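You operate a simulated robot arm through the tools that you are given. There is no shell and no other tool. Be economical: measure what you need, move in short steps, check, and stop when the job is done.

The job below is to be done with a simulated robot arm. You get a single attempt, and the scene is never put back.

## Task
Crush the cube in the press and bring the ram down.
Fine: shut and latch the guard and zero the screen first; leave the cube inside and the power on.
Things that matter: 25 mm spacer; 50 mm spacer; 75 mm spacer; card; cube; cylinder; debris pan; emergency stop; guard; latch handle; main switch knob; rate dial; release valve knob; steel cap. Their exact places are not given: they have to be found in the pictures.

It is judged by the outcome, as a careful person would: the job done as asked, and still so three seconds after it is handed in. It fails if anything else is knocked over, pushed out of place, dropped, spilled or broken.

## Robot
A 7-joint arm with a fingered hand on a trunk, on a base that drives. Base frame: it is fixed to the floor where the robot stands at the start and does not move with it; the origin is under the middle of the robot, x ahead of it, y to its left, z up. Lengths are in cm, angles in degrees, forces in N, time in s.
Its first joint turns from -166.0 to 166.0 degrees. Places, roughly: 25 mm spacer [-125, -100, 25]; 50 mm spacer [-100, -100, 25]; cube [-100, -75, 100]; cylinder [-100, -75, 25]; emergency stop [40, -70, 100]; guard [80, -20, 100]; latch handle [50, -50, 110]; main switch knob [20, -80, 120]; rate dial [20, -80, 140]; release valve knob [30, -80, 90]; steel cap [-125, -75, 25]; tray [-100, -100, 75]. Payload 3.7 kg.
The tool frame sits at the grasp point between the pads (the TCP): z along the fingers, y along the line on which they close. The tips reach 2.5 cm beyond it. Largest opening 8.8 cm; the body of the gripper starts 2.9 cm behind the TCP. The gripper is a hand of 5 fingers: y runs from the thumb to the fingers, the wrist lies at [-1.3, -10.6, -17.4] in the tool frame, and closing takes about 1.5 s.
Orientation is that of the tool frame in the base frame, as a unit quaternion [x, y, z, w]. With the fingers straight down and the wrist toward the robot, the tool's x, y and z point along [0, 1, 0], [1, 0, 0] and [0, 0, -1] of the base frame.

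## Interface
- The arm moves only by the tool arm_command. Its arguments are lists of equal length, an entry for each row: "xyz": the shift along the tool's x, y, z in cm, a list of three; "angular": the turn, a rotation vector about the tool's x, y, z in degrees, a list of three; "hand": the gripper command, from -1 (shut) to 1 (fully open), values between in proportion. In form: {"xyz": [[tx, ty, tz], ...], "angular": [[wx, wy, wz], ...], "hand": [hand, ...]}. A call has 1 to 10 rows; each row is the pose to reach, as a shift and turn from the pose commanded when the call began, along the tool's axes at that moment. A row lasts 0.2 s, in which the tool goes at most 5 cm and 8.6 degrees; a call with a longer step from one row to the next is refused whole, and so is a gripper value outside its range. A pose out of reach is approached as far as the arm can. The call stops where the force on the tool passes 40 N (or 10 N more than at its start, if that is more) or the arm is blocked; 0.2 s more then pass. The fingers move at their own pace (about 10.8 cm/s each) and stop on an object; they squeeze with about 28 N. The grip force told is the motor's: it shows also when the fingers shut on nothing. Time passes only in rows, and 0.2 s behind the last, so rows that repeat a pose let the fingers close. The reply holds the time, the measured pose of the TCP, the force on the tool along the base axes, the opening and the grip force, in the units named above and with some noise, with the torque about the TCP (base axes, N m) and any sound that the robot's microphone picked up.
- Cameras (640 x 400 px; columns grow to the right, rows downward): "scene" is now at [15.42, 14.73, 133.12]; the picture's right is [-0.83, -0.56, 0.00], its down [-0.09, 0.13, -0.99] and it looks along [0.55, -0.82, -0.16] (base axes); focal length 231 px, centre (320, 200). "wrist" rides on the gripper at [5.9, -7.9, -10.5] in the tool frame; the picture's right is [-0.73, 0.32, -0.61], its down [-0.62, -0.68, 0.38] and it looks along [-0.29, 0.66, 0.70] (tool axes); focal length 234 px, centre (320, 200).
- snapshot(camera): a new picture of that camera. The clock stands still meanwhile.
- drive_base(legs): drives the robot by 1 to 6 legs, each [ahead, left, turn to the left] in cm, cm and degrees, along the robot's own axes; the way and the turn of a leg run together, so that a leg with both is an arc; at most 150 cm and 180 degrees a leg. The arm and the cameras ride along, it lands a little off, and it stops where it bumps. It gives what a move gives.
- preshape(shape): the hand has 5 fingers and takes this shape, open, in about a second: jaw (thumb against the fingers, like two jaws); tri (thumb and two fingers); tip (a fingertip pinch); poke (one finger out to press); point (the index stretched); flat (the hand flat); cup (the hand cupped); fist (a fist). The gripper value then closes the fingers along that shape, each until it touches; the sizes above hold for jaw. It gives what a move gives, with no picture.
- pan_tilt(pan, tilt): turns the head with the scene camera to pan (to the left, within 120 degrees either way) and tilt (down, from -29 to 69), counted from straight ahead of the robot. It gives what a move gives.
- measure_at(camera, pixels): for up to 12 pixels [column, row] of the newest picture of that camera ("zoom" is the newest enlarged one), the place [x, y, z] in the base frame of the surface seen there, good to about 0.2 cm. The clock stands still meanwhile.
- zoom(camera, box): a new picture of the part [left, top, right, bottom] of that camera's present view, enlarged. The clock stands still meanwhile.
- sign_off(): hands the job in; it is judged then, once.

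Keep the steps short. Do not move on a guess: measure, check each grasp and each placing, and mend mistakes. In all there are 80 turns and 48 pictures (those below and enlarged ones count). Leave the gripper open and the arm clear of the work at the hand-in unless told otherwise, and finish with a single line.

The tools are called as a command line: name --argument value ..., lists and objects as JSON in quotes. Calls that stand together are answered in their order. arm_command: Moves the arm, as the interface text tells. Its arguments: {"type":"object","properties":{"xyz":{"type":"array"},"angular":{"type":"array"},"hand":{"type":"array"}},"required":["xyz","angular","hand"]} The other tools are called the same way: preshape (shape) gives the hand a shape; drive_base (legs) drives the base; pan_tilt (pan, tilt) turns the head that bears the scene camera; snapshot (camera) takes a picture; measure_at (camera, pixels) gives the place of the surface under pixels of a picture; zoom (camera, box) takes an enlarged picture of a part of a camera's view; sign_off () hands the job in.

At the start:

```text
t: 0.0
position: [21.36, -38.93, 136.76]
tcp_rot: [0.707, 0.707, 0.001, 0.0]
force: [0.5, 0.3, -0.4]
moment: [0.04, -0.01, 0.04]
grip_width: 8.75
gripper_force: 0.0
shape: jaw
robot x, y, heading: [-0.1, -0.13, -0.1]
head pan, tilt: [-56.0, 9.0]
```

scene: 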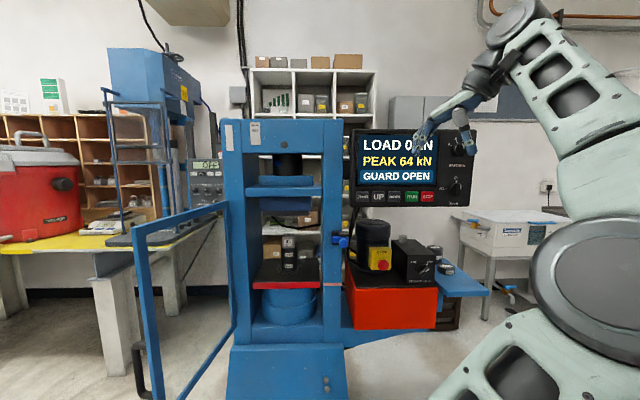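
wrist: 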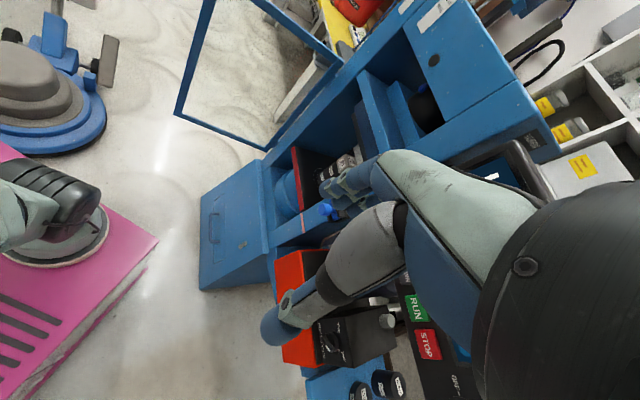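

I see the press with guard open to the left, a screen with buttons, and something in the press on the red platen. I'll enlarge the panel and the press chamber.

zoom --camera "scene" --box '[330, 120, 500, 310]'

zoom --camera "scene" --box '[210, 110, 370, 350]'

```text
2.11 times, centred on (415, 215) of scene
```

zoom: 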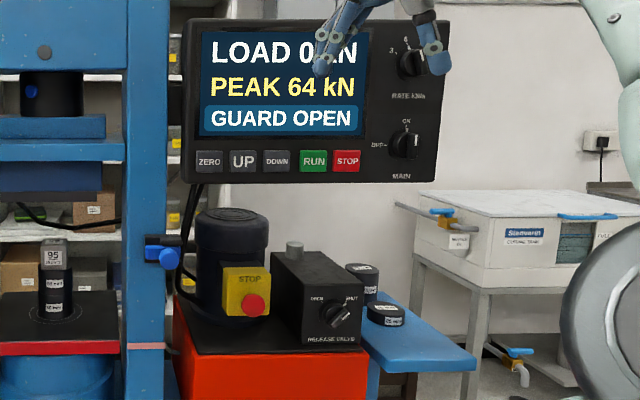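

```text
1.67 times, centred on (290, 230) of scene
```

zoom: 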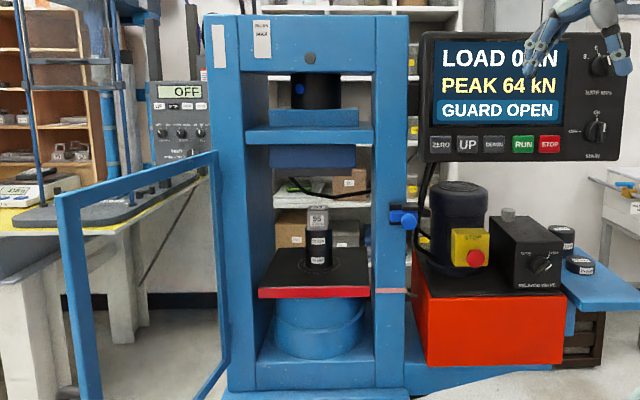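

I'll enlarge the details: the cube stack, press stickers, and knobs.

zoom --camera "scene" --box '[250, 220, 330, 300]'

zoom --camera "scene" --box '[215, 115, 275, 155]'

zoom --camera "scene" --box '[430, 130, 480, 210]'

zoom --camera "scene" --box '[350, 210, 470, 295]'

```text
5.00 times, centred on (290, 260) of scene
```

zoom: 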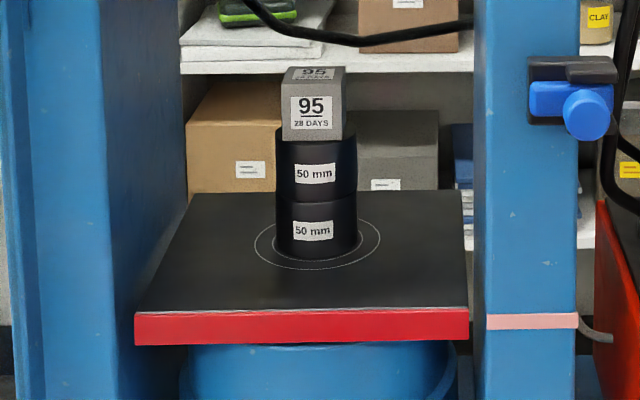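

```text
10.00 times, centred on (245, 135) of scene
```

zoom: 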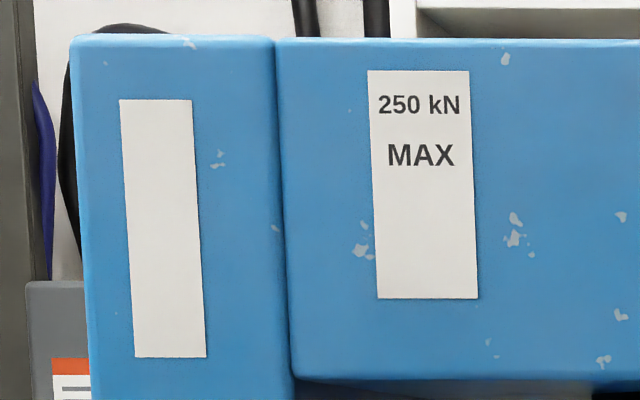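

```text
5.00 times, centred on (455, 170) of scene
```

zoom: 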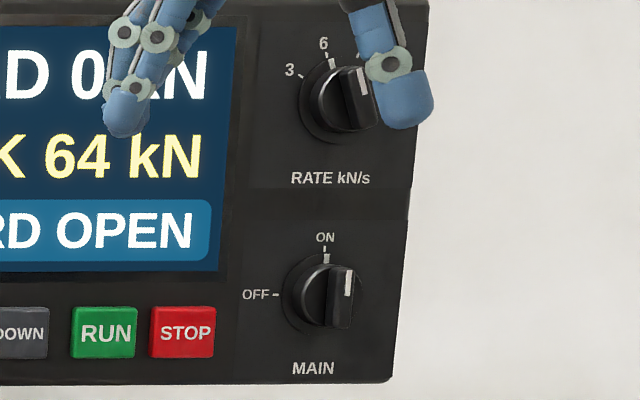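

```text
4.71 times, centred on (410, 252) of scene
```

zoom: 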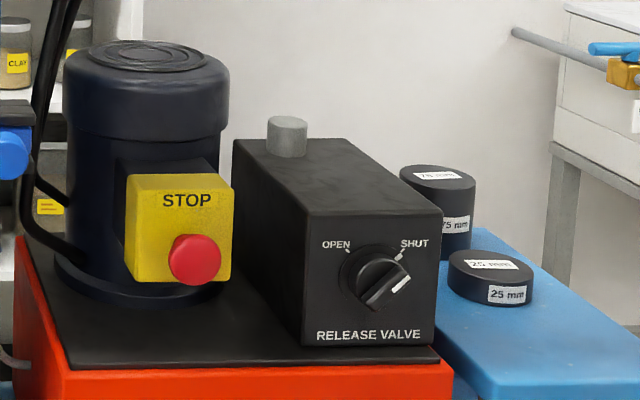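

Release valve points to SHUT, main is ON. I need the rate dial, the card and the stack geometry. Measure the stack, guard, buttons, latch.

measure_at --camera "zoom" --pixels '[[365, 285], [385, 272], [205, 260]]'

measure_at --camera "scene" --pixels '[[289, 247], [289, 238], [285, 236], [294, 237], [285, 210], [362, 196], [378, 196], [394, 196], [411, 196], [427, 196], [136, 235], [341, 240]]'

pan_tilt --pan -56 --tilt 40

snapshot --camera "scene"

```text
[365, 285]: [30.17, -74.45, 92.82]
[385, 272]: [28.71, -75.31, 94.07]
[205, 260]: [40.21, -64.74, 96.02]
```

```text
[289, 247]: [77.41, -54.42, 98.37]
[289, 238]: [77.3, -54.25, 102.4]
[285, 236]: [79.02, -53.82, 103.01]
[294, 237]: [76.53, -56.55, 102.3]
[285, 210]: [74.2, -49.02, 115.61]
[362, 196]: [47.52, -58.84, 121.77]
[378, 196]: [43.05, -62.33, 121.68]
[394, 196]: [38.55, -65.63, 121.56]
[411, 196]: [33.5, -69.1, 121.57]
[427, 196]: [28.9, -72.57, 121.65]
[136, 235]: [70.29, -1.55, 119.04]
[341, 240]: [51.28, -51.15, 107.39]
```

```text
t: 1.0
position: [21.44, -38.93, 136.88]
tcp_rot: [0.707, 0.707, 0.0, 0.001]
force: [-0.4, -0.2, -0.2]
moment: [-0.04, 0.02, -0.01]
grip_width: 8.78
gripper_force: 0.0
shape: jaw
robot x, y, heading: [0.03, 0.03, -0.1]
head pan, tilt: [-56.0, 40.0]
```

```text
39 pictures are left
```

scene: 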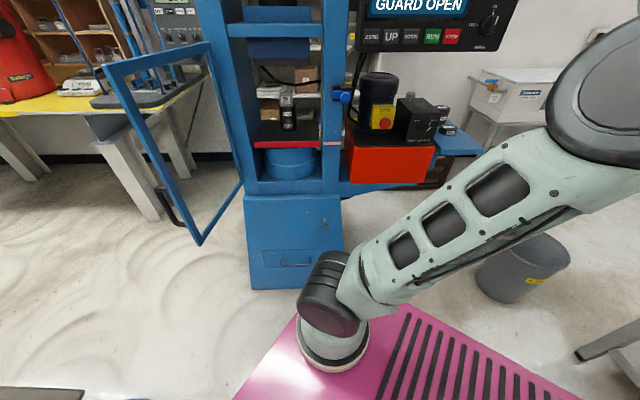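

I'll look to the right/behind where the list says other objects (another cube, spacers, tray) lie, and for the card.

pan_tilt --pan -120 --tilt 20

snapshot --camera "scene"

```text
t: 2.3
position: [21.51, -38.92, 136.79]
tcp_rot: [0.707, 0.707, 0.0, 0.001]
force: [0.1, 0.5, -0.4]
moment: [0.01, -0.04, -0.01]
grip_width: 8.77
gripper_force: 0.1
shape: jaw
robot x, y, heading: [0.37, 0.13, 0.2]
head pan, tilt: [-120.0, 20.0]
```

```text
38 pictures are left
```

scene: 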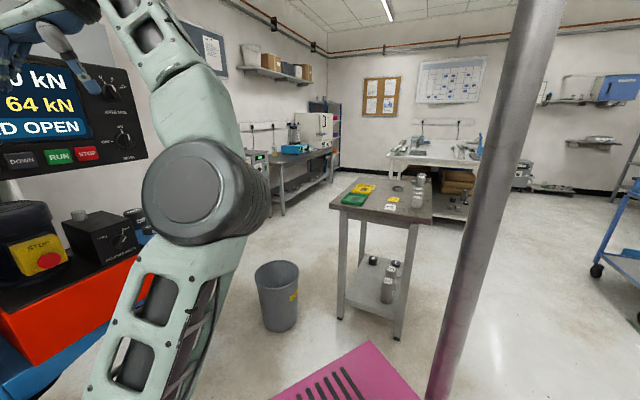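

A side table with cubes, cards and spacers. I'll enlarge it.

zoom --camera "scene" --box '[325, 165, 445, 240]'

zoom --camera "scene" --box '[340, 245, 440, 308]'

```text
5.33 times, centred on (385, 202) of scene
```

zoom: 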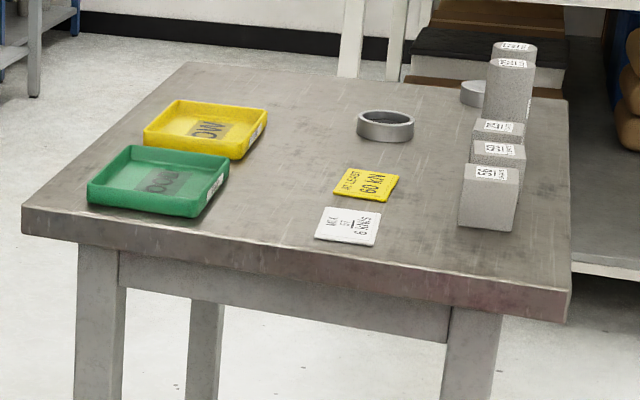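

```text
6.35 times, centred on (390, 276) of scene
```

zoom: 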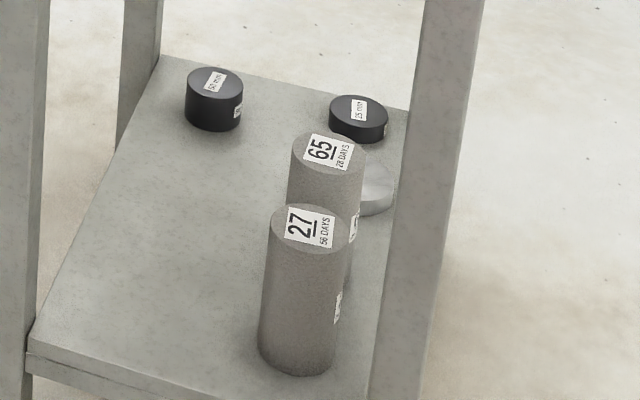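

zoom --camera "scene" --box '[382, 195, 402, 212]'

zoom --camera "scene" --box '[408, 168, 430, 212]'

```text
16.00 times, centred on (392, 204) of scene
```

zoom: 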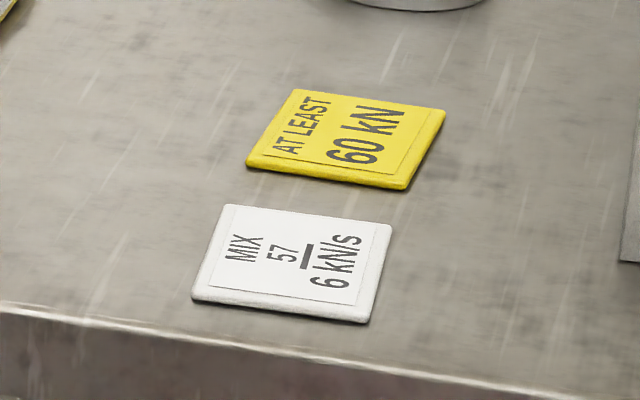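

```text
9.09 times, centred on (419, 190) of scene
```

zoom: 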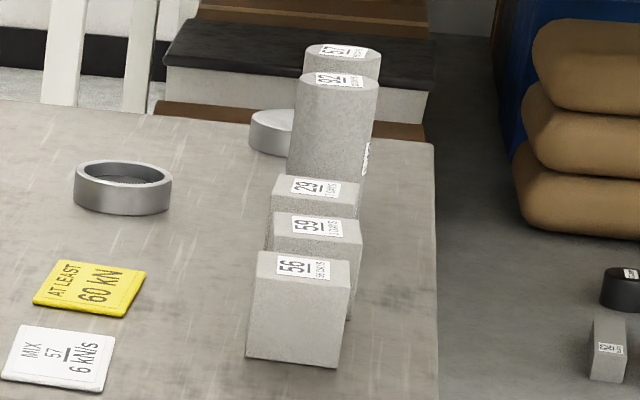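

The card is for mix 57, the cube in the press is 95, so the rate dial stays. Now back to the press to measure the gap, guard and latch.

pan_tilt --pan -50 --tilt 15

snapshot --camera "scene"

```text
t: 3.7
position: [21.43, -38.91, 136.71]
tcp_rot: [0.707, 0.707, 0.0, 0.001]
force: [0.7, 0.6, 0.5]
moment: [-0.02, -0.01, 0.01]
grip_width: 8.73
gripper_force: 0.0
shape: jaw
robot x, y, heading: [-0.55, -0.03, -0.1]
head pan, tilt: [-50.0, 15.0]
```

```text
33 pictures are left
```

scene: 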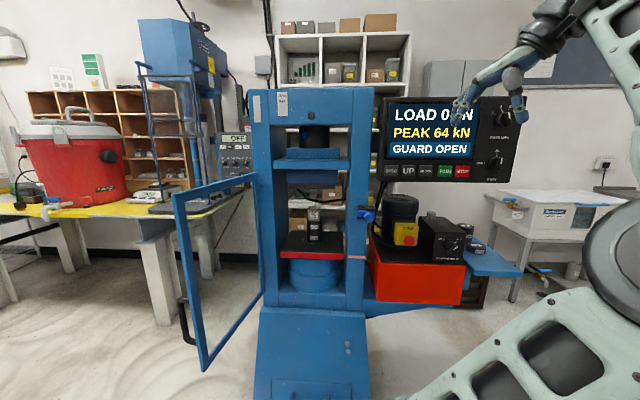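

zoom --camera "scene" --box '[250, 130, 390, 300]'

measure_at --camera "scene" --pixels '[[314, 207], [313, 184], [313, 187], [282, 252], [346, 256], [314, 238], [360, 212], [369, 216], [362, 207], [357, 257]]'

measure_at --camera "scene" --pixels '[[178, 210], [176, 196], [206, 370], [262, 290], [255, 178], [182, 300], [193, 342], [185, 320], [190, 325], [198, 330], [192, 280]]'

```text
2.35 times, centred on (320, 215) of scene
```

zoom: 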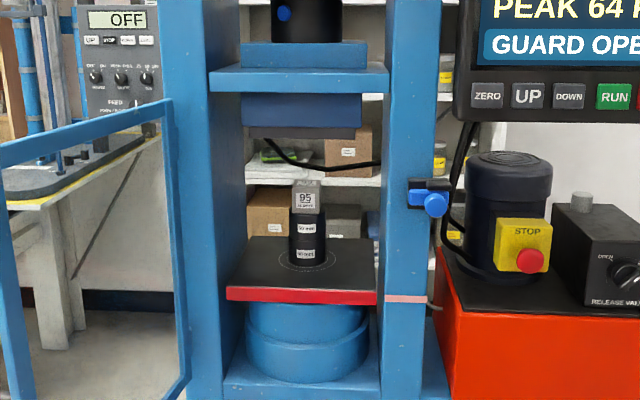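

```text
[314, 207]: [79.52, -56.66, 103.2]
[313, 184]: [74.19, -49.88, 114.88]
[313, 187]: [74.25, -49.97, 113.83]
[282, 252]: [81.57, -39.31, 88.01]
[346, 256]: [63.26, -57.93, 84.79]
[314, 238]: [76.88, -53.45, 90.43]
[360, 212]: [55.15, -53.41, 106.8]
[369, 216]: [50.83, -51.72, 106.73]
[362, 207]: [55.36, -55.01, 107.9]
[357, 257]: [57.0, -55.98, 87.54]
```

```text
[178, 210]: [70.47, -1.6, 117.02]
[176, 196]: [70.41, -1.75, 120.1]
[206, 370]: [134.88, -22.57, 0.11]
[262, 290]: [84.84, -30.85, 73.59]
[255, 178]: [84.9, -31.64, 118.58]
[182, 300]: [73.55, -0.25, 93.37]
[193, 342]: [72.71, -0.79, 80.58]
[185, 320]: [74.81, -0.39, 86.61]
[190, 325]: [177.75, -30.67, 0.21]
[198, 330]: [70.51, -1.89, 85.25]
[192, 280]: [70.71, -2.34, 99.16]
```

zoom --camera "scene" --box '[345, 195, 385, 225]'

zoom --camera "scene" --box '[165, 170, 275, 380]'

measure_at --camera "zoom" --pixels '[[237, 56], [260, 50], [300, 40], [340, 30], [395, 18], [238, 65], [300, 51], [215, 260], [225, 310], [225, 260]]'

```text
13.33 times, centred on (365, 210) of scene
```

zoom: 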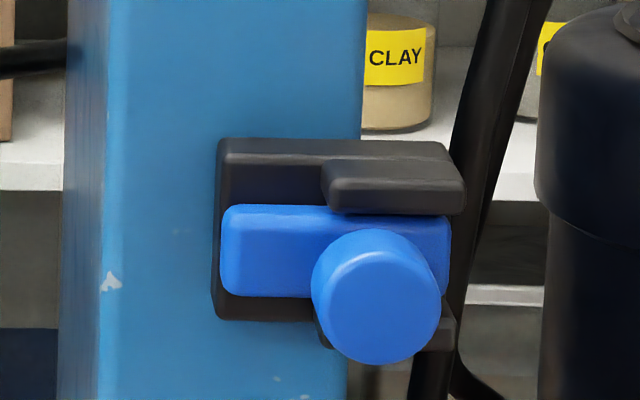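

```text
1.90 times, centred on (220, 275) of scene
```

zoom: 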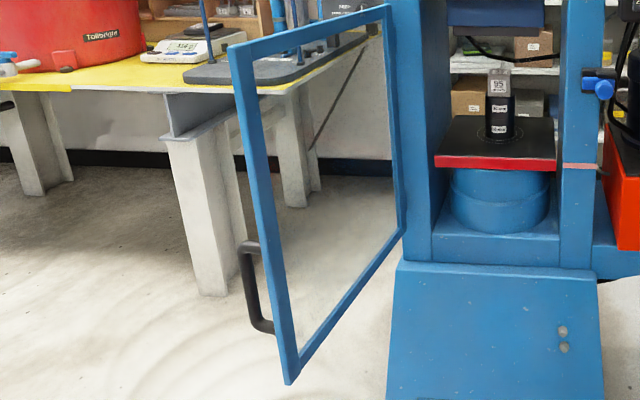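

```text
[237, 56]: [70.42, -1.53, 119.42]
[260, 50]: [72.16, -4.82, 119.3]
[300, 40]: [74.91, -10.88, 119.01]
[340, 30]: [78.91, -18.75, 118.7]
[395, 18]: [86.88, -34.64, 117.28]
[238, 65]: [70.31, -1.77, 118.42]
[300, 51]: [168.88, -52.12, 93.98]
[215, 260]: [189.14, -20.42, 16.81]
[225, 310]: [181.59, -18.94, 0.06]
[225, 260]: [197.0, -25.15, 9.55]
```

The latch is a slide bolt now drawn back to the right. The guard's top bar lies at z≈120 from (70.4,-1.6) toward the hinge near (86.5,-34). I'll move the hand above the bar's free end, turned so the jaws straddle it.

arm_command --xyz '[[2.5, 3.9, 0], [5, 7.8, 0], [7.5, 11.7, 0], [10, 15.6, 0], [12.5, 19.5, 0], [15, 23.4, 0], [17.5, 27.3, 0], [20, 31.2, 0], [22.5, 35.1, 0], [25, 39, 0]]' --angular '[[0, 0, -2.6], [0, 0, -5.2], [0, 0, -7.8], [0, 0, -10.4], [0, 0, -13], [0, 0, -15.6], [0, 0, -18.2], [0, 0, -20.8], [0, 0, -23.4], [0, 0, -26]]' --hand '[1, 1, 1, 1, 1, 1, 1, 1, 1, 1]'

```text
t: 5.9
position: [60.38, -13.7, 136.95]
tcp_rot: [0.529, 0.849, 0.0, 0.0]
force: [0.3, 0.2, 0.6]
moment: [0.01, 0.0, -0.01]
grip_width: 8.75
gripper_force: 0.0
shape: jaw
robot x, y, heading: [0.04, 0.11, -0.2]
head pan, tilt: [-50.0, 15.0]
```

arm_command --xyz '[[0.7, 3.9, 0], [1.35, 7.7, 0], [2, 11.6, 2], [2.7, 15.4, 5], [2.7, 15.4, 8]]' --angular '[[0, 0, 0], [0, 0, 0], [0, 0, 0], [0, 0, 0], [0, 0, 0]]' --hand '[1, 1, 1, 1, 1]'

pan_tilt --pan -30 --tilt 20

snapshot --camera "scene"

snapshot --camera "wrist"

```text
t: 7.1
position: [73.07, -4.53, 128.82]
tcp_rot: [0.53, 0.848, 0.001, 0.0]
force: [-0.2, 0.2, 0.1]
moment: [0.03, 0.01, -0.01]
grip_width: 8.75
gripper_force: 0.1
shape: jaw
robot x, y, heading: [-0.14, -0.05, 0.1]
head pan, tilt: [-50.0, 15.0]
```

```text
t: 7.9
position: [73.04, -4.65, 128.83]
tcp_rot: [0.53, 0.848, 0.0, 0.0]
force: [0.0, 0.2, 0.0]
moment: [0.0, 0.01, 0.02]
grip_width: 8.77
gripper_force: 0.1
shape: jaw
robot x, y, heading: [0.16, 0.08, 0.2]
head pan, tilt: [-30.0, 20.0]
```

```text
29 pictures are left
```

scene: 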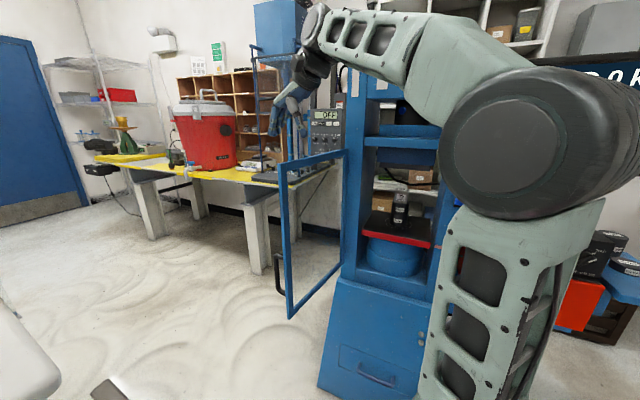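

```text
28 pictures are left
```

wrist: 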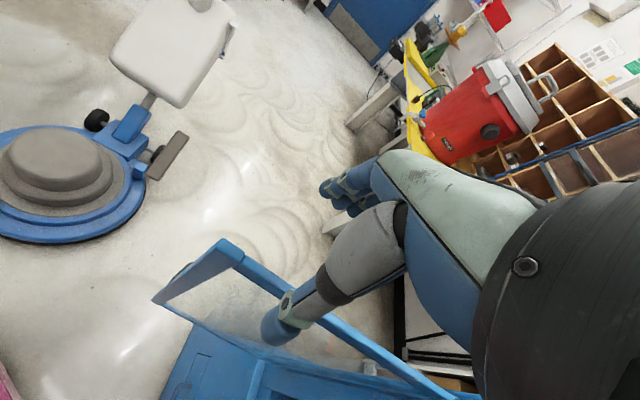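

measure_at --camera "wrist" --pixels '[[232, 250], [260, 268], [280, 283], [390, 362], [215, 252], [240, 248], [275, 330], [330, 190], [405, 375]]'

zoom --camera "wrist" --box '[150, 150, 450, 400]'

```text
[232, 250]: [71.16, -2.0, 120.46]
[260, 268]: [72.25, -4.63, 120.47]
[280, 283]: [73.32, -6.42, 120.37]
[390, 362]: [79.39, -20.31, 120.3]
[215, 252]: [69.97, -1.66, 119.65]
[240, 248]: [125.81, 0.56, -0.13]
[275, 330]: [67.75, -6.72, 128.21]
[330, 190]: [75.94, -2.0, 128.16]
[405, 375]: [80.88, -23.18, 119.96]
```

```text
1.60 times, centred on (300, 275) of wrist
```

zoom: 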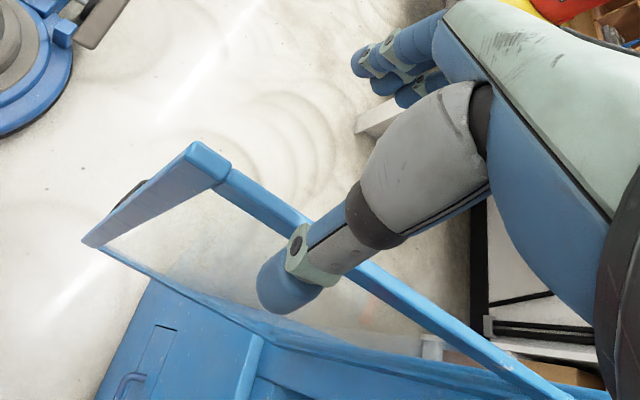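

The bar's top centre is at (72.2,-4.6,120.4), between the jaws. I go down over it.

arm_command --xyz '[[0, -0.7, 3.5], [0, -0.7, 6.5], [0, -0.7, 9]]' --angular '[[0, 0, 0], [0, 0, 0], [0, 0, 0]]' --hand '[1, 1, 1]'

arm_command --xyz '[[0, 0, 0], [0, 0, 0], [0, 0, 0], [0, 0, 0]]' --angular '[[0, 0, 0], [0, 0, 0], [0, 0, 0], [0, 0, 0]]' --hand '[-0.3, -0.3, -0.3, -0.3]'

```text
t: 8.7
position: [72.45, -4.89, 119.86]
tcp_rot: [0.53, 0.848, 0.0, 0.0]
force: [-0.4, 0.6, 0.7]
moment: [-0.02, -0.02, 0.01]
grip_width: 8.77
gripper_force: 0.1
shape: jaw
robot x, y, heading: [-0.19, 0.28, -0.5]
head pan, tilt: [-30.0, 20.0]
```

```text
t: 9.7
position: [72.5, -4.98, 119.83]
tcp_rot: [0.53, 0.848, 0.0, 0.0]
force: [-0.3, -0.4, -0.9]
moment: [0.02, -0.02, -0.01]
grip_width: 3.1
gripper_force: 0.2
shape: jaw
robot x, y, heading: [0.39, -0.06, 0.0]
head pan, tilt: [-30.0, 20.0]
```

The bar is caged loosely (3.1 cm). I swing the guard along its arc about the hinge near (86.7,-34.3), first 25°.

arm_command --xyz '[[-0.12, -2.84, 0], [-0.5, -5.66, 0], [-1.11, -8.44, 0], [-1.97, -11.15, 0], [-3.05, -13.78, 0]]' --angular '[[0, 0, -5], [0, 0, -10], [0, 0, -15], [0, 0, -20], [0, 0, -25]]' --hand '[-0.3, -0.3, -0.3, -0.3, -0.3]'

snapshot --camera "wrist"

```text
t: 10.9
position: [61.38, -13.81, 119.89]
tcp_rot: [0.334, 0.943, 0.0, 0.001]
force: [0.1, -0.2, 0.6]
moment: [0.0, -0.01, -0.02]
grip_width: 3.13
gripper_force: 0.0
shape: jaw
robot x, y, heading: [0.21, 0.33, -0.2]
head pan, tilt: [-30.0, 20.0]
```

```text
26 pictures are left
```

wrist: 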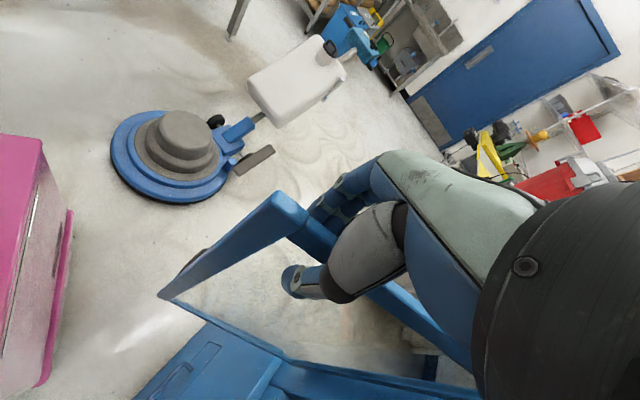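

The guard follows. 30° more.

arm_command --xyz '[[-0.12, -2.84, 0], [-0.5, -5.66, 0], [-1.11, -8.44, 0], [-1.97, -11.15, 0], [-3.05, -13.78, 0], [-4.37, -16.3, 0]]' --angular '[[0, 0, -5], [0, 0, -10], [0, 0, -15], [0, 0, -20], [0, 0, -25], [0, 0, -30]]' --hand '[-0.3, -0.3, -0.3, -0.3, -0.3, -0.3]'

snapshot --camera "wrist"

```text
t: 12.3
position: [54.7, -29.06, 119.81]
tcp_rot: [0.077, 0.997, 0.0, 0.0]
force: [-0.5, -0.7, -0.1]
moment: [0.0, 0.04, 0.0]
grip_width: 3.27
gripper_force: 0.2
shape: jaw
robot x, y, heading: [0.14, -0.3, 0.1]
head pan, tilt: [-30.0, 20.0]
```

```text
25 pictures are left
```

wrist: 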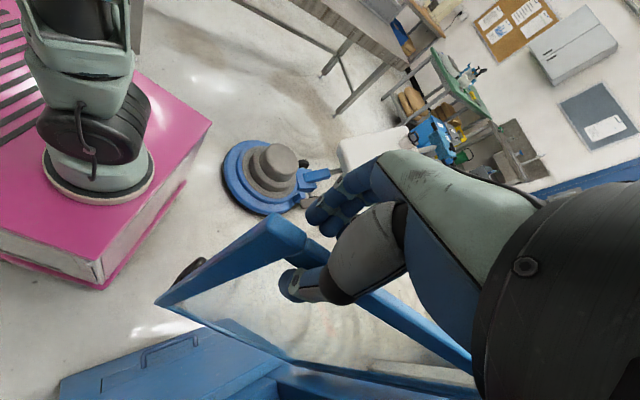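

Guard now about at 171°. I open, lift off the bar and start turning the hand to face the panel.

arm_command --xyz '[[0, 0, 0], [0, 0, 0], [0, 0, 0], [0, 0, -4], [0, 0, -8], [0, 0, -12], [3, 2, -13], [6, 4, -13], [9, 6, -13], [13, 8, -13]]' --angular '[[0, 0, 0], [0, 0, 0], [0, 0, 0], [0, 0, 0], [0, 0, 0], [0, 0, 0], [0, 0, 8], [0, 0, 16], [0, 0, 24], [0, 0, 32]]' --hand '[1, 1, 1, 1, 1, 1, 1, 1, 1, 1]'

arm_command --xyz '[[0, 0, 0], [0, 0, 0], [0, 0, 0], [0, 0, 0], [0, 0, 0], [0, 0, 0], [0, 0, 0], [0, 0, 0], [0, 0, 0], [0, 0, 0]]' --angular '[[0, 0, 8.5], [0, 0, 17], [0, 0, 25.5], [0, 0, 34], [0, 0, 42.5], [0, 0, 51], [0, 0, 59.5], [0, 0, 68], [0, 0, 76.5], [0, 0, 85]]' --hand '[1, 1, 1, 1, 1, 1, 1, 1, 1, 1]'

```text
t: 14.5
position: [43.02, -19.42, 132.89]
tcp_rot: [0.352, 0.936, 0.0, 0.001]
force: [0.7, -0.7, -0.2]
moment: [-0.02, -0.02, -0.01]
grip_width: 8.77
gripper_force: 0.1
shape: jaw
out of reach, approached as far as the arm can: row 6
robot x, y, heading: [-0.19, -0.09, -0.2]
head pan, tilt: [-30.0, 20.0]
```

```text
t: 16.7
position: [42.89, -19.39, 132.89]
tcp_rot: [0.892, 0.452, 0.0, 0.0]
force: [0.1, -0.5, 0.4]
moment: [-0.01, 0.0, -0.01]
grip_width: 8.78
gripper_force: 0.1
shape: jaw
robot x, y, heading: [-0.18, 0.02, -0.2]
head pan, tilt: [-30.0, 20.0]
```

arm_command --xyz '[[0, 0, 0], [0, 0, 0]]' --angular '[[0, 0, 8.5], [0, 0, 17]]' --hand '[1, 1]'

arm_command --xyz '[[0, 0, 0], [0, 0, 0], [0, 0, 0], [0, 0, 0], [0, 0, 0], [0, 0, 0], [0, 0, 0], [0, 0, 0], [0, 0, 0], [0, 0, 0]]' --angular '[[-8.5, 0, 0], [-17, 0, 0], [-25.5, 0, 0], [-34, 0, 0], [-42.5, 0, 0], [-51, 0, 0], [-59.5, 0, 0], [-68, 0, 0], [-76.5, 0, 0], [-85, 0, 0]]' --hand '[1, 1, 1, 1, 1, 1, 1, 1, 1, 1]'

preshape --shape "poke"

pan_tilt --pan -50 --tilt 15

snapshot --camera "scene"

snapshot --camera "wrist"

```text
t: 17.3
position: [43.0, -19.4, 132.87]
tcp_rot: [0.949, 0.316, 0.0, -0.001]
force: [0.4, 1.0, -0.7]
moment: [0.03, -0.01, -0.03]
grip_width: 8.77
gripper_force: 0.0
shape: jaw
robot x, y, heading: [0.01, -0.19, 0.3]
head pan, tilt: [-30.0, 20.0]
```

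```text
t: 19.4
position: [44.38, -18.45, 132.69]
tcp_rot: [0.719, 0.317, 0.271, 0.555]
force: [0.3, -0.3, 0.1]
moment: [0.0, 0.0, -0.02]
grip_width: 8.81
gripper_force: 0.1
shape: jaw
robot x, y, heading: [-0.18, -0.02, 0.0]
head pan, tilt: [-30.0, 20.0]
stopped in row 10: the arm was blocked; the commanded pose is now the measured one
```

```text
t: 20.3
position: [44.29, -18.37, 132.9]
tcp_rot: [0.719, 0.316, 0.271, 0.556]
force: [-1.1, 0.1, -0.7]
moment: [0.01, 0.01, -0.02]
grip_width: 0.0
gripper_force: 0.0
shape: poke
robot x, y, heading: [0.59, -0.15, -0.1]
head pan, tilt: [-30.0, 20.0]
```

```text
t: 21.1
position: [44.41, -18.4, 132.83]
tcp_rot: [0.719, 0.316, 0.271, 0.556]
force: [0.1, 0.2, 0.6]
moment: [-0.01, 0.02, 0.02]
grip_width: 0.0
gripper_force: 0.0
shape: poke
robot x, y, heading: [0.18, 0.0, 0.0]
head pan, tilt: [-50.0, 15.0]
```

```text
24 pictures are left
```

scene: 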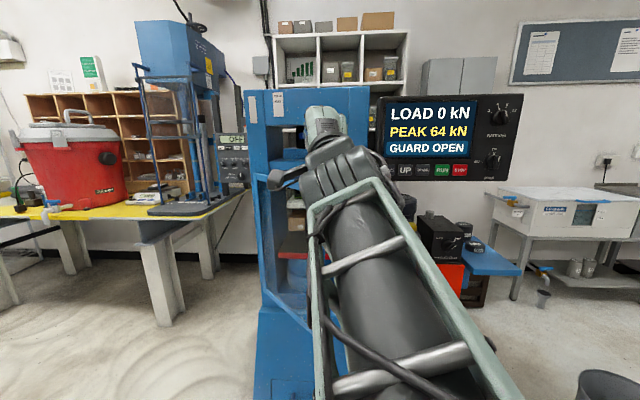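

```text
23 pictures are left
```

wrist: 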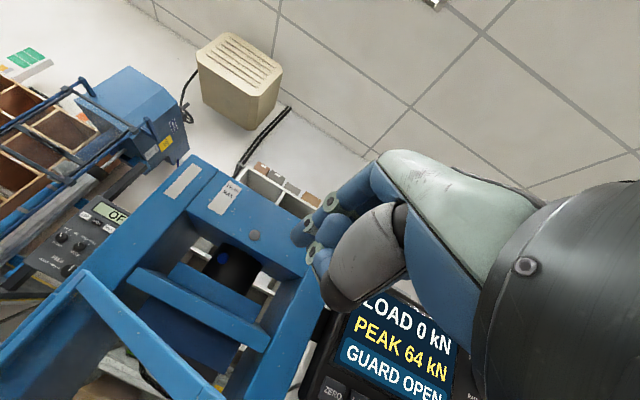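

The hand is in poke shape in front of the press. I'll enlarge the wrist view to locate the fingertip.

zoom --camera "wrist" --box '[270, 160, 430, 330]'

measure_at --camera "wrist" --pixels '[[332, 202], [302, 233], [312, 262], [335, 300], [325, 270], [360, 185], [78, 280], [200, 385]]'

```text
2.35 times, centred on (350, 245) of wrist
```

zoom: 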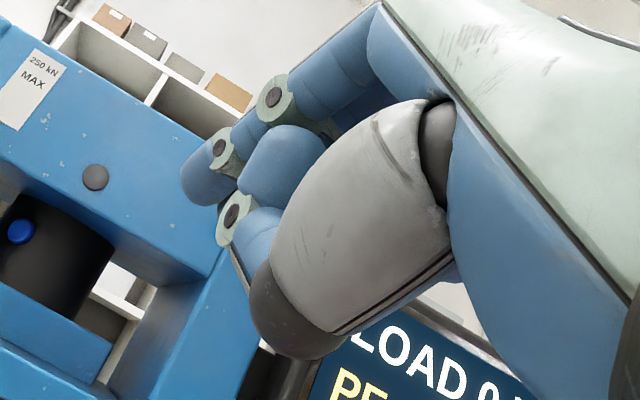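

```text
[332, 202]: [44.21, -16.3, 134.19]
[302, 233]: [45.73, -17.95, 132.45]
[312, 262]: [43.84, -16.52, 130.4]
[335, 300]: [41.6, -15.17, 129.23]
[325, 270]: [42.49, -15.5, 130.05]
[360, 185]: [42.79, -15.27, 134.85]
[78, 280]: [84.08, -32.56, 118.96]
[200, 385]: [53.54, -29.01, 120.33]
```

The fingertip is near the TCP. I lower to just outside the guard's free end, at z 118.

arm_command --xyz '[[0.3, -2.9, 1.4], [0.6, -5.8, 2.8], [0.9, -8.7, 4.2], [1.2, -11.6, 5.6], [1.04, -12.4, 7.6], [0.77, -12.0, 11.5]]' --angular '[[0, 0, 0], [0, 0, 0], [0, 0, 0], [0, 0, 0], [0, 0, 0], [0, 0, 0]]' --hand '[-1, -1, -1, -1, -1, -1]'

snapshot --camera "scene"

```text
t: 22.6
position: [52.78, -17.01, 120.97]
tcp_rot: [0.683, 0.369, 0.315, 0.547]
force: [-0.3, -0.4, 0.4]
moment: [0.01, -0.02, 0.0]
grip_width: 0.0
gripper_force: 27.2
shape: jaw
out of reach, approached as far as the arm can: row 4, 5, 6
robot x, y, heading: [0.14, -0.13, -0.1]
head pan, tilt: [-50.0, 15.0]
stopped in row 6: the arm was blocked; the commanded pose is now the measured one
```

```text
21 pictures are left
```

scene: 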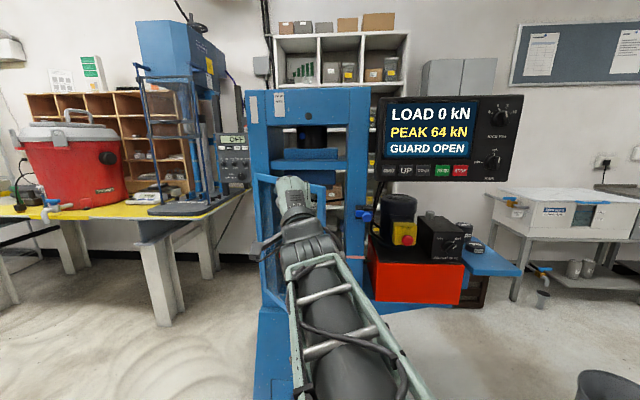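

The arm is near its limits this close in, but pushing goes outward. Hand is closed now; I push the guard's free end toward the press while turning the hand a bit toward the panel.

arm_command --xyz '[[-3.6, -1.0, 2.12], [-7.14, -1.48, 4.21], [-9.85, -1.14, 5.51], [-12.6, -0.81, 6.72], [-15.9, -0.25, 8.95], [-18.8, 0.43, 11.84], [-21.5, 1.14, 14.9]]' --angular '[[0, -3, 0], [0, -6, 0], [0, -9, 0], [0, -12, 0], [0, -15, 0], [0, -18, 0], [0, -21, 0]]' --hand '[-1, -1, -1, -1, -1, -1, -1]'

snapshot --camera "wrist"

```text
t: 23.2
position: [48.56, -19.14, 124.74]
tcp_rot: [0.634, 0.335, 0.3, 0.629]
force: [-0.4, 0.6, 0.0]
moment: [0.0, 0.01, -0.02]
grip_width: 0.0
gripper_force: 27.7
shape: jaw
out of reach, approached as far as the arm can: row 1, 2, 3
robot x, y, heading: [0.05, 0.36, -0.1]
head pan, tilt: [-50.0, 15.0]
stopped in row 3: the arm was blocked; the commanded pose is now the measured one
```

```text
20 pictures are left
```

wrist: 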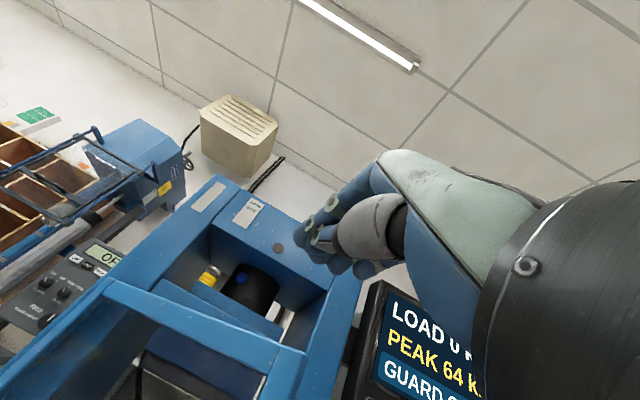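

The arm is cramped. I'll check the floor to the left and behind before driving the base back.

pan_tilt --pan 100 --tilt 45

snapshot --camera "scene"

measure_at --camera "scene" --pixels '[[320, 350], [320, 280], [320, 200], [100, 300], [550, 300], [220, 300], [430, 300], [200, 220], [450, 220]]'

```text
t: 25.6
position: [48.68, -19.14, 124.84]
tcp_rot: [0.633, 0.335, 0.301, 0.629]
force: [0.6, 0.1, 0.3]
moment: [-0.04, 0.0, 0.0]
grip_width: 0.01
gripper_force: 27.9
shape: jaw
robot x, y, heading: [0.16, -0.08, -0.1]
head pan, tilt: [100.0, 45.0]
```

```text
19 pictures are left
```

scene: 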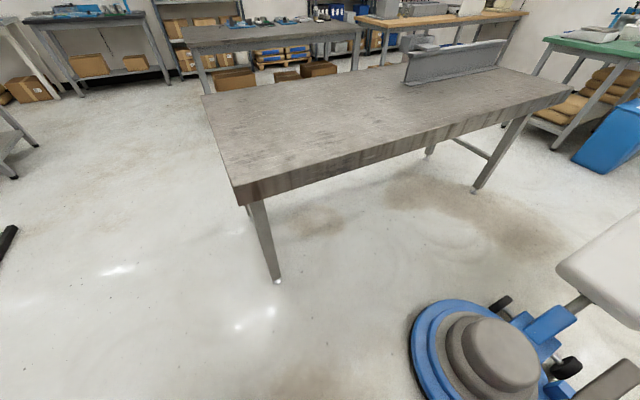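

```text
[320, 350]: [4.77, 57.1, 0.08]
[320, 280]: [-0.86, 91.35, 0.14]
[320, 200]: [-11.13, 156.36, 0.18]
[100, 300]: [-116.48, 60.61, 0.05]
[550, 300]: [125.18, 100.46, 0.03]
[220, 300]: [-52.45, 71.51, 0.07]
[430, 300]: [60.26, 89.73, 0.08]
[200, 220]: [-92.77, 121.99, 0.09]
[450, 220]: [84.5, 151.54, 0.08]
```

Clear space. I drive back and left, straight away from the press.

drive_base --legs '[[-16, 0, 0], [0, 18, 0]]'

pan_tilt --pan -50 --tilt 15

```text
t: 28.1
position: [32.59, -1.17, 124.8]
tcp_rot: [0.634, 0.335, 0.299, 0.629]
force: [-0.3, 0.6, 0.4]
moment: [0.0, 0.0, -0.03]
grip_width: 0.01
gripper_force: 27.9
shape: jaw
robot x, y, heading: [-15.9, 17.96, -0.1]
head pan, tilt: [100.0, 45.0]
```

```text
t: 30.5
position: [32.65, -1.07, 124.71]
tcp_rot: [0.634, 0.334, 0.299, 0.63]
force: [-0.6, -0.5, -0.3]
moment: [0.0, 0.01, 0.01]
grip_width: 0.03
gripper_force: 28.0
shape: jaw
robot x, y, heading: [-16.17, 18.14, -0.1]
head pan, tilt: [-50.0, 15.0]
```

Now a straighter reach. Move to just outside the guard end, turning the hand to the press's direction.

arm_command --xyz '[[-0.7, -0.9, 4], [-1.4, -1.7, 8], [-2.1, -2.6, 12], [-2.8, -3.5, 16], [-3.6, -4.4, 20], [-4.3, -5.2, 24], [-5, -6.1, 28.2]]' --angular '[[0, -2.5, 0], [0, -5, 0], [0, -7.5, 0], [0, -10, 0], [0, -12.5, 0], [0, -15, 0], [0, -17, 0]]' --hand '[-1, -1, -1, -1, -1, -1, -1]'

snapshot --camera "wrist"

```text
t: 31.1
position: [31.59, 0.75, 128.63]
tcp_rot: [0.57, 0.289, 0.295, 0.711]
force: [-0.1, -0.3, 0.5]
moment: [0.0, -0.01, -0.04]
grip_width: 0.0
gripper_force: 27.4
shape: jaw
robot x, y, heading: [-16.31, 17.96, -0.0]
head pan, tilt: [-50.0, 15.0]
stopped in row 3: the arm was blocked; the commanded pose is now the measured one
```

```text
18 pictures are left
```

wrist: 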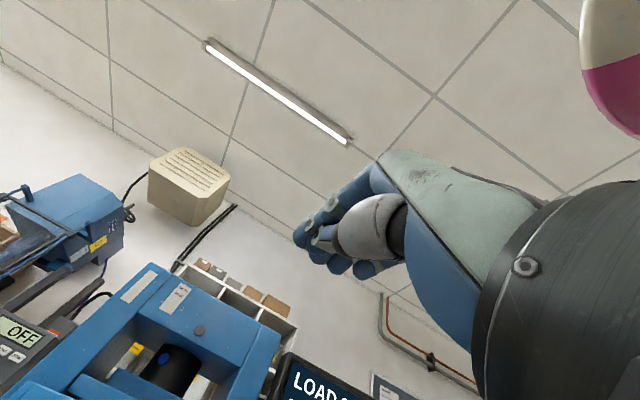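

The hand is stuck against a wrist limit when level. I'll pitch it down to about 45° instead.

arm_command --xyz '[[0, 0, 0], [0, 0, 0], [0, 0, 0], [0, 0, 0], [0, 0, 0], [0, 0, 0], [0, 0, 0]]' --angular '[[8, 0, 0], [16, 0, 0], [24, 0, 0], [32, 0, 0], [40, 0, 0], [48, 0, 0], [55, 0, 0]]' --hand '[-1, -1, -1, -1, -1, -1, -1]'

preshape --shape "poke"

```text
t: 32.7
position: [31.33, 1.09, 128.97]
tcp_rot: [0.833, 0.393, 0.129, 0.368]
force: [0.3, -0.5, 1.1]
moment: [0.01, -0.01, 0.03]
grip_width: 0.01
gripper_force: 27.6
shape: jaw
robot x, y, heading: [-16.07, 18.64, -0.2]
head pan, tilt: [-50.0, 15.0]
```

```text
t: 33.6
position: [31.36, 1.01, 128.88]
tcp_rot: [0.832, 0.393, 0.13, 0.369]
force: [-0.1, 0.1, -0.5]
moment: [-0.02, 0.02, 0.01]
grip_width: 0.01
gripper_force: 0.2
shape: poke
robot x, y, heading: [-15.97, 17.85, -0.2]
head pan, tilt: [-50.0, 15.0]
```

arm_command --xyz '[[-0.4, 1.8, 4], [-0.8, 3.6, 8], [-1.3, 5.5, 12], [-1.7, 7.3, 16], [-2.1, 9.1, 20], [-2.5, 11, 24], [-3, 12.8, 28], [-3.4, 14.6, 31.9]]' --angular '[[0, 0, 0], [0, 0, 0], [0, 0, 0], [0, 0, 0], [0, 0, 0], [0, 0, 0], [0, 0, 0], [0, 0, 0]]' --hand '[1, 1, 1, 1, 1, 1, 1, 1]'

snapshot --camera "wrist"

```text
t: 34.3
position: [32.61, -0.06, 130.48]
tcp_rot: [0.796, 0.377, 0.152, 0.449]
force: [0.0, -1.1, 0.2]
moment: [0.03, -0.04, 0.01]
grip_width: 0.0
gripper_force: 0.0
shape: poke
robot x, y, heading: [-15.97, 17.87, 0.0]
head pan, tilt: [-50.0, 15.0]
stopped in row 3: the arm was blocked; the commanded pose is now the measured one
```

```text
17 pictures are left
```

wrist: 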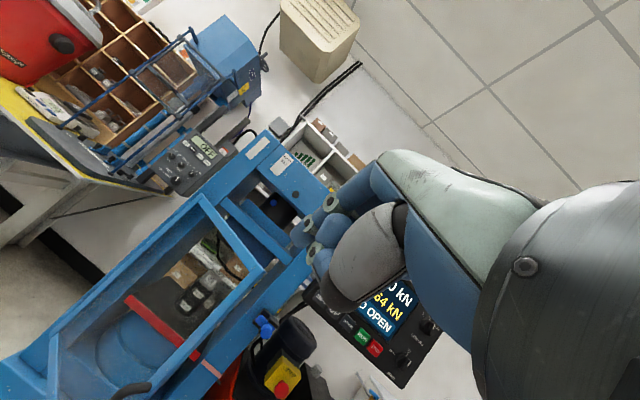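

Still stuck. I'll return to the known good fingers-down pose, then extend and see.

arm_command --xyz '[[0, 0, 0], [0, 0, 0], [0, 0, 0], [0, 0, 0], [0, 0, 0], [0, 0, 0], [0, 0, 0]]' --angular '[[8.1, 0, 0], [16.2, 0, 0], [24.3, 0, 0], [32.4, 0, 0], [40.5, 0, 0], [48.6, 0, 0], [57, 0, 0]]' --hand '[1, 1, 1, 1, 1, 1, 1]'

snapshot --camera "scene"

```text
t: 35.9
position: [32.88, -0.06, 130.34]
tcp_rot: [0.914, 0.401, -0.048, 0.014]
force: [0.0, -0.2, -0.2]
moment: [-0.02, -0.05, -0.01]
grip_width: 0.0
gripper_force: 0.1
shape: poke
robot x, y, heading: [-16.02, 17.68, -0.1]
head pan, tilt: [-50.0, 15.0]
```

```text
16 pictures are left
```

scene: 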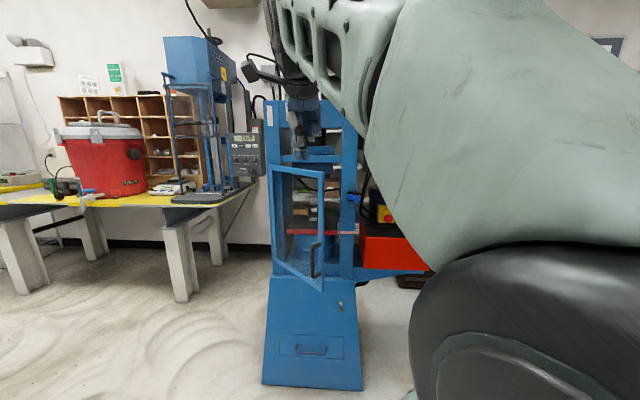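

arm_command --xyz '[[-0.2, 3.7, 1.6], [-0.4, 7.4, 3.3], [-0.6, 11.1, 4.9], [-0.8, 14.7, 6.6], [-1, 18.4, 8.2], [-1.2, 22.1, 9.8], [-1.4, 25.8, 11.5], [-1.6, 29.4, 13.1]]' --angular '[[0, 0, 0], [0, 0, 0], [0, 0, 0], [0, 0, 0], [0, 0, 0], [0, 0, 0], [0, 0, 0], [0, 0, 0]]' --hand '[1, 1, 1, 1, 1, 1, 1, 1]'

snapshot --camera "wrist"

```text
t: 37.7
position: [52.49, -21.8, 117.01]
tcp_rot: [0.914, 0.401, -0.048, 0.015]
force: [-0.2, -0.1, 0.8]
moment: [0.01, -0.01, 0.0]
grip_width: 0.01
gripper_force: 0.1
shape: poke
robot x, y, heading: [-16.18, 18.08, -0.3]
head pan, tilt: [-50.0, 15.0]
```

```text
15 pictures are left
```

wrist: 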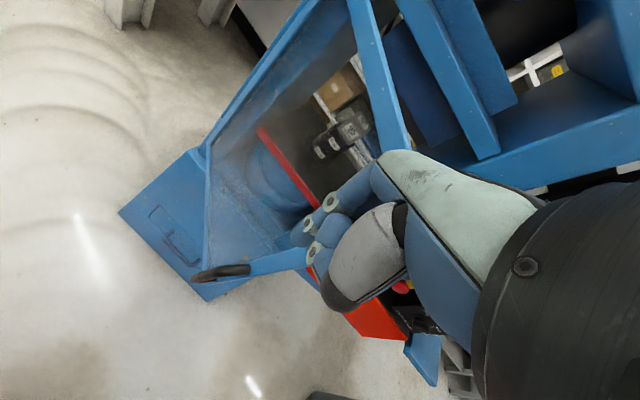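

Good. Now push the guard's end along the arc toward closed.

arm_command --xyz '[[-2.74, 3.2, 0.23], [-5.67, 5.9, 0.49], [-8.46, 8.75, 0.73], [-10.85, 12.03, 0.92], [-13.1, 15.5, 1.1], [-15.2, 19.0, 1.27]]' --angular '[[0, 0, 0], [0, 0, 0], [0, 0, 0], [0, 0, 0], [0, 0, 0], [0, 0, 0]]' --hand '[1, 1, 1, 1, 1, 1]'

snapshot --camera "wrist"

```text
t: 39.1
position: [56.12, -45.77, 117.23]
tcp_rot: [0.914, 0.403, -0.047, 0.015]
force: [0.6, 0.9, 0.9]
moment: [0.02, 0.0, 0.01]
grip_width: 0.0
gripper_force: 0.0
shape: poke
robot x, y, heading: [-15.74, 18.13, 0.1]
head pan, tilt: [-50.0, 15.0]
```

```text
14 pictures are left
```

wrist: 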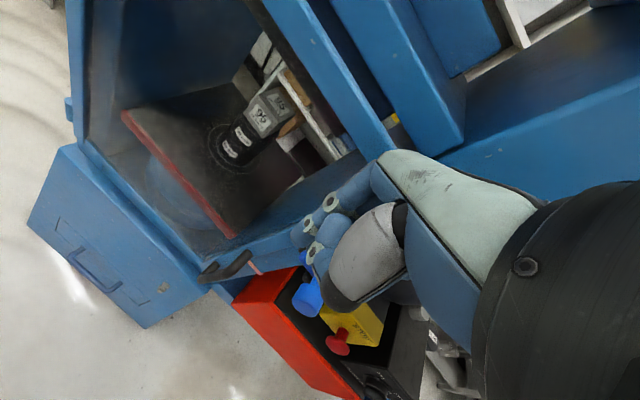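

arm_command --xyz '[[-0.8, 1.7, 0.06], [-1.55, 3.3, 0.11], [-2.3, 5, 0.17], [-3.1, 6.8, 0.22], [-3.6, 8.2, 0.25], [-4.2, 9.7, 0.29], [-4.7, 11.1, 0.3]]' --angular '[[0, 0, 0], [0, 0, 0], [0, 0, 0], [0, 0, 0], [0, 0, 0], [0, 0, 0], [0, 0, 0]]' --hand '[1, 1, 1, 1, 1, 1, 1]'

snapshot --camera "wrist"

```text
t: 39.9
position: [57.65, -49.77, 117.4]
tcp_rot: [0.914, 0.404, -0.049, 0.012]
force: [-17.8, 23.6, -2.4]
moment: [-0.66, -0.53, -0.19]
grip_width: 0.01
gripper_force: 0.1
shape: poke
robot x, y, heading: [-15.97, 17.84, -0.1]
head pan, tilt: [-50.0, 15.0]
stopped in row 3: the force on the tool passed its limit at 56 N (the readings are from after the stop); the commanded pose is now the measured one
```

```text
13 pictures are left
```

wrist: 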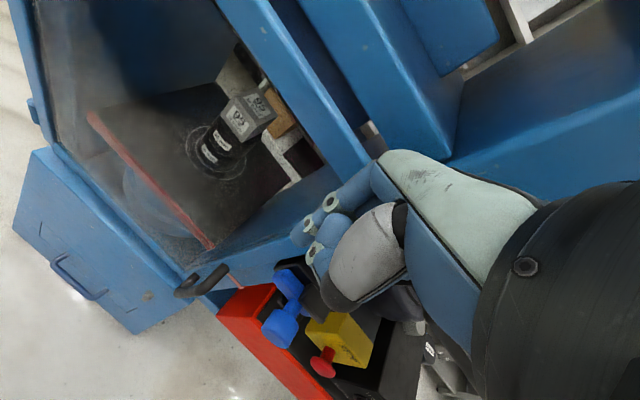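

The guard is against the frame. Measure the latch knob (around 277,327) in the wrist picture.

zoom --camera "wrist" --box '[180, 220, 360, 390]'

measure_at --camera "wrist" --pixels '[[282, 318], [270, 330], [285, 285], [298, 290], [282, 342], [264, 320], [293, 322], [292, 302], [278, 265], [250, 250]]'

```text
2.35 times, centred on (270, 305) of wrist
```

zoom: 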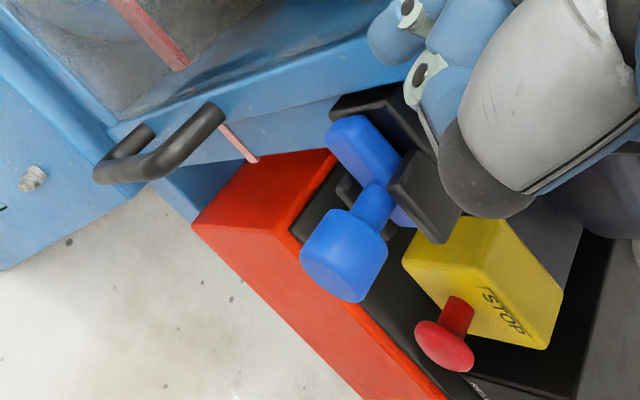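

```text
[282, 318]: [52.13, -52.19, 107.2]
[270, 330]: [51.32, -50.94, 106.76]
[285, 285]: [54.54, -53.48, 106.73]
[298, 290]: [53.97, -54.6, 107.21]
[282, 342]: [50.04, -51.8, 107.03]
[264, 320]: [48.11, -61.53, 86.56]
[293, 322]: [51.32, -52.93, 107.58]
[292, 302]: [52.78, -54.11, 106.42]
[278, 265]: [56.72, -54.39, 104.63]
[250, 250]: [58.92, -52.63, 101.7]
```

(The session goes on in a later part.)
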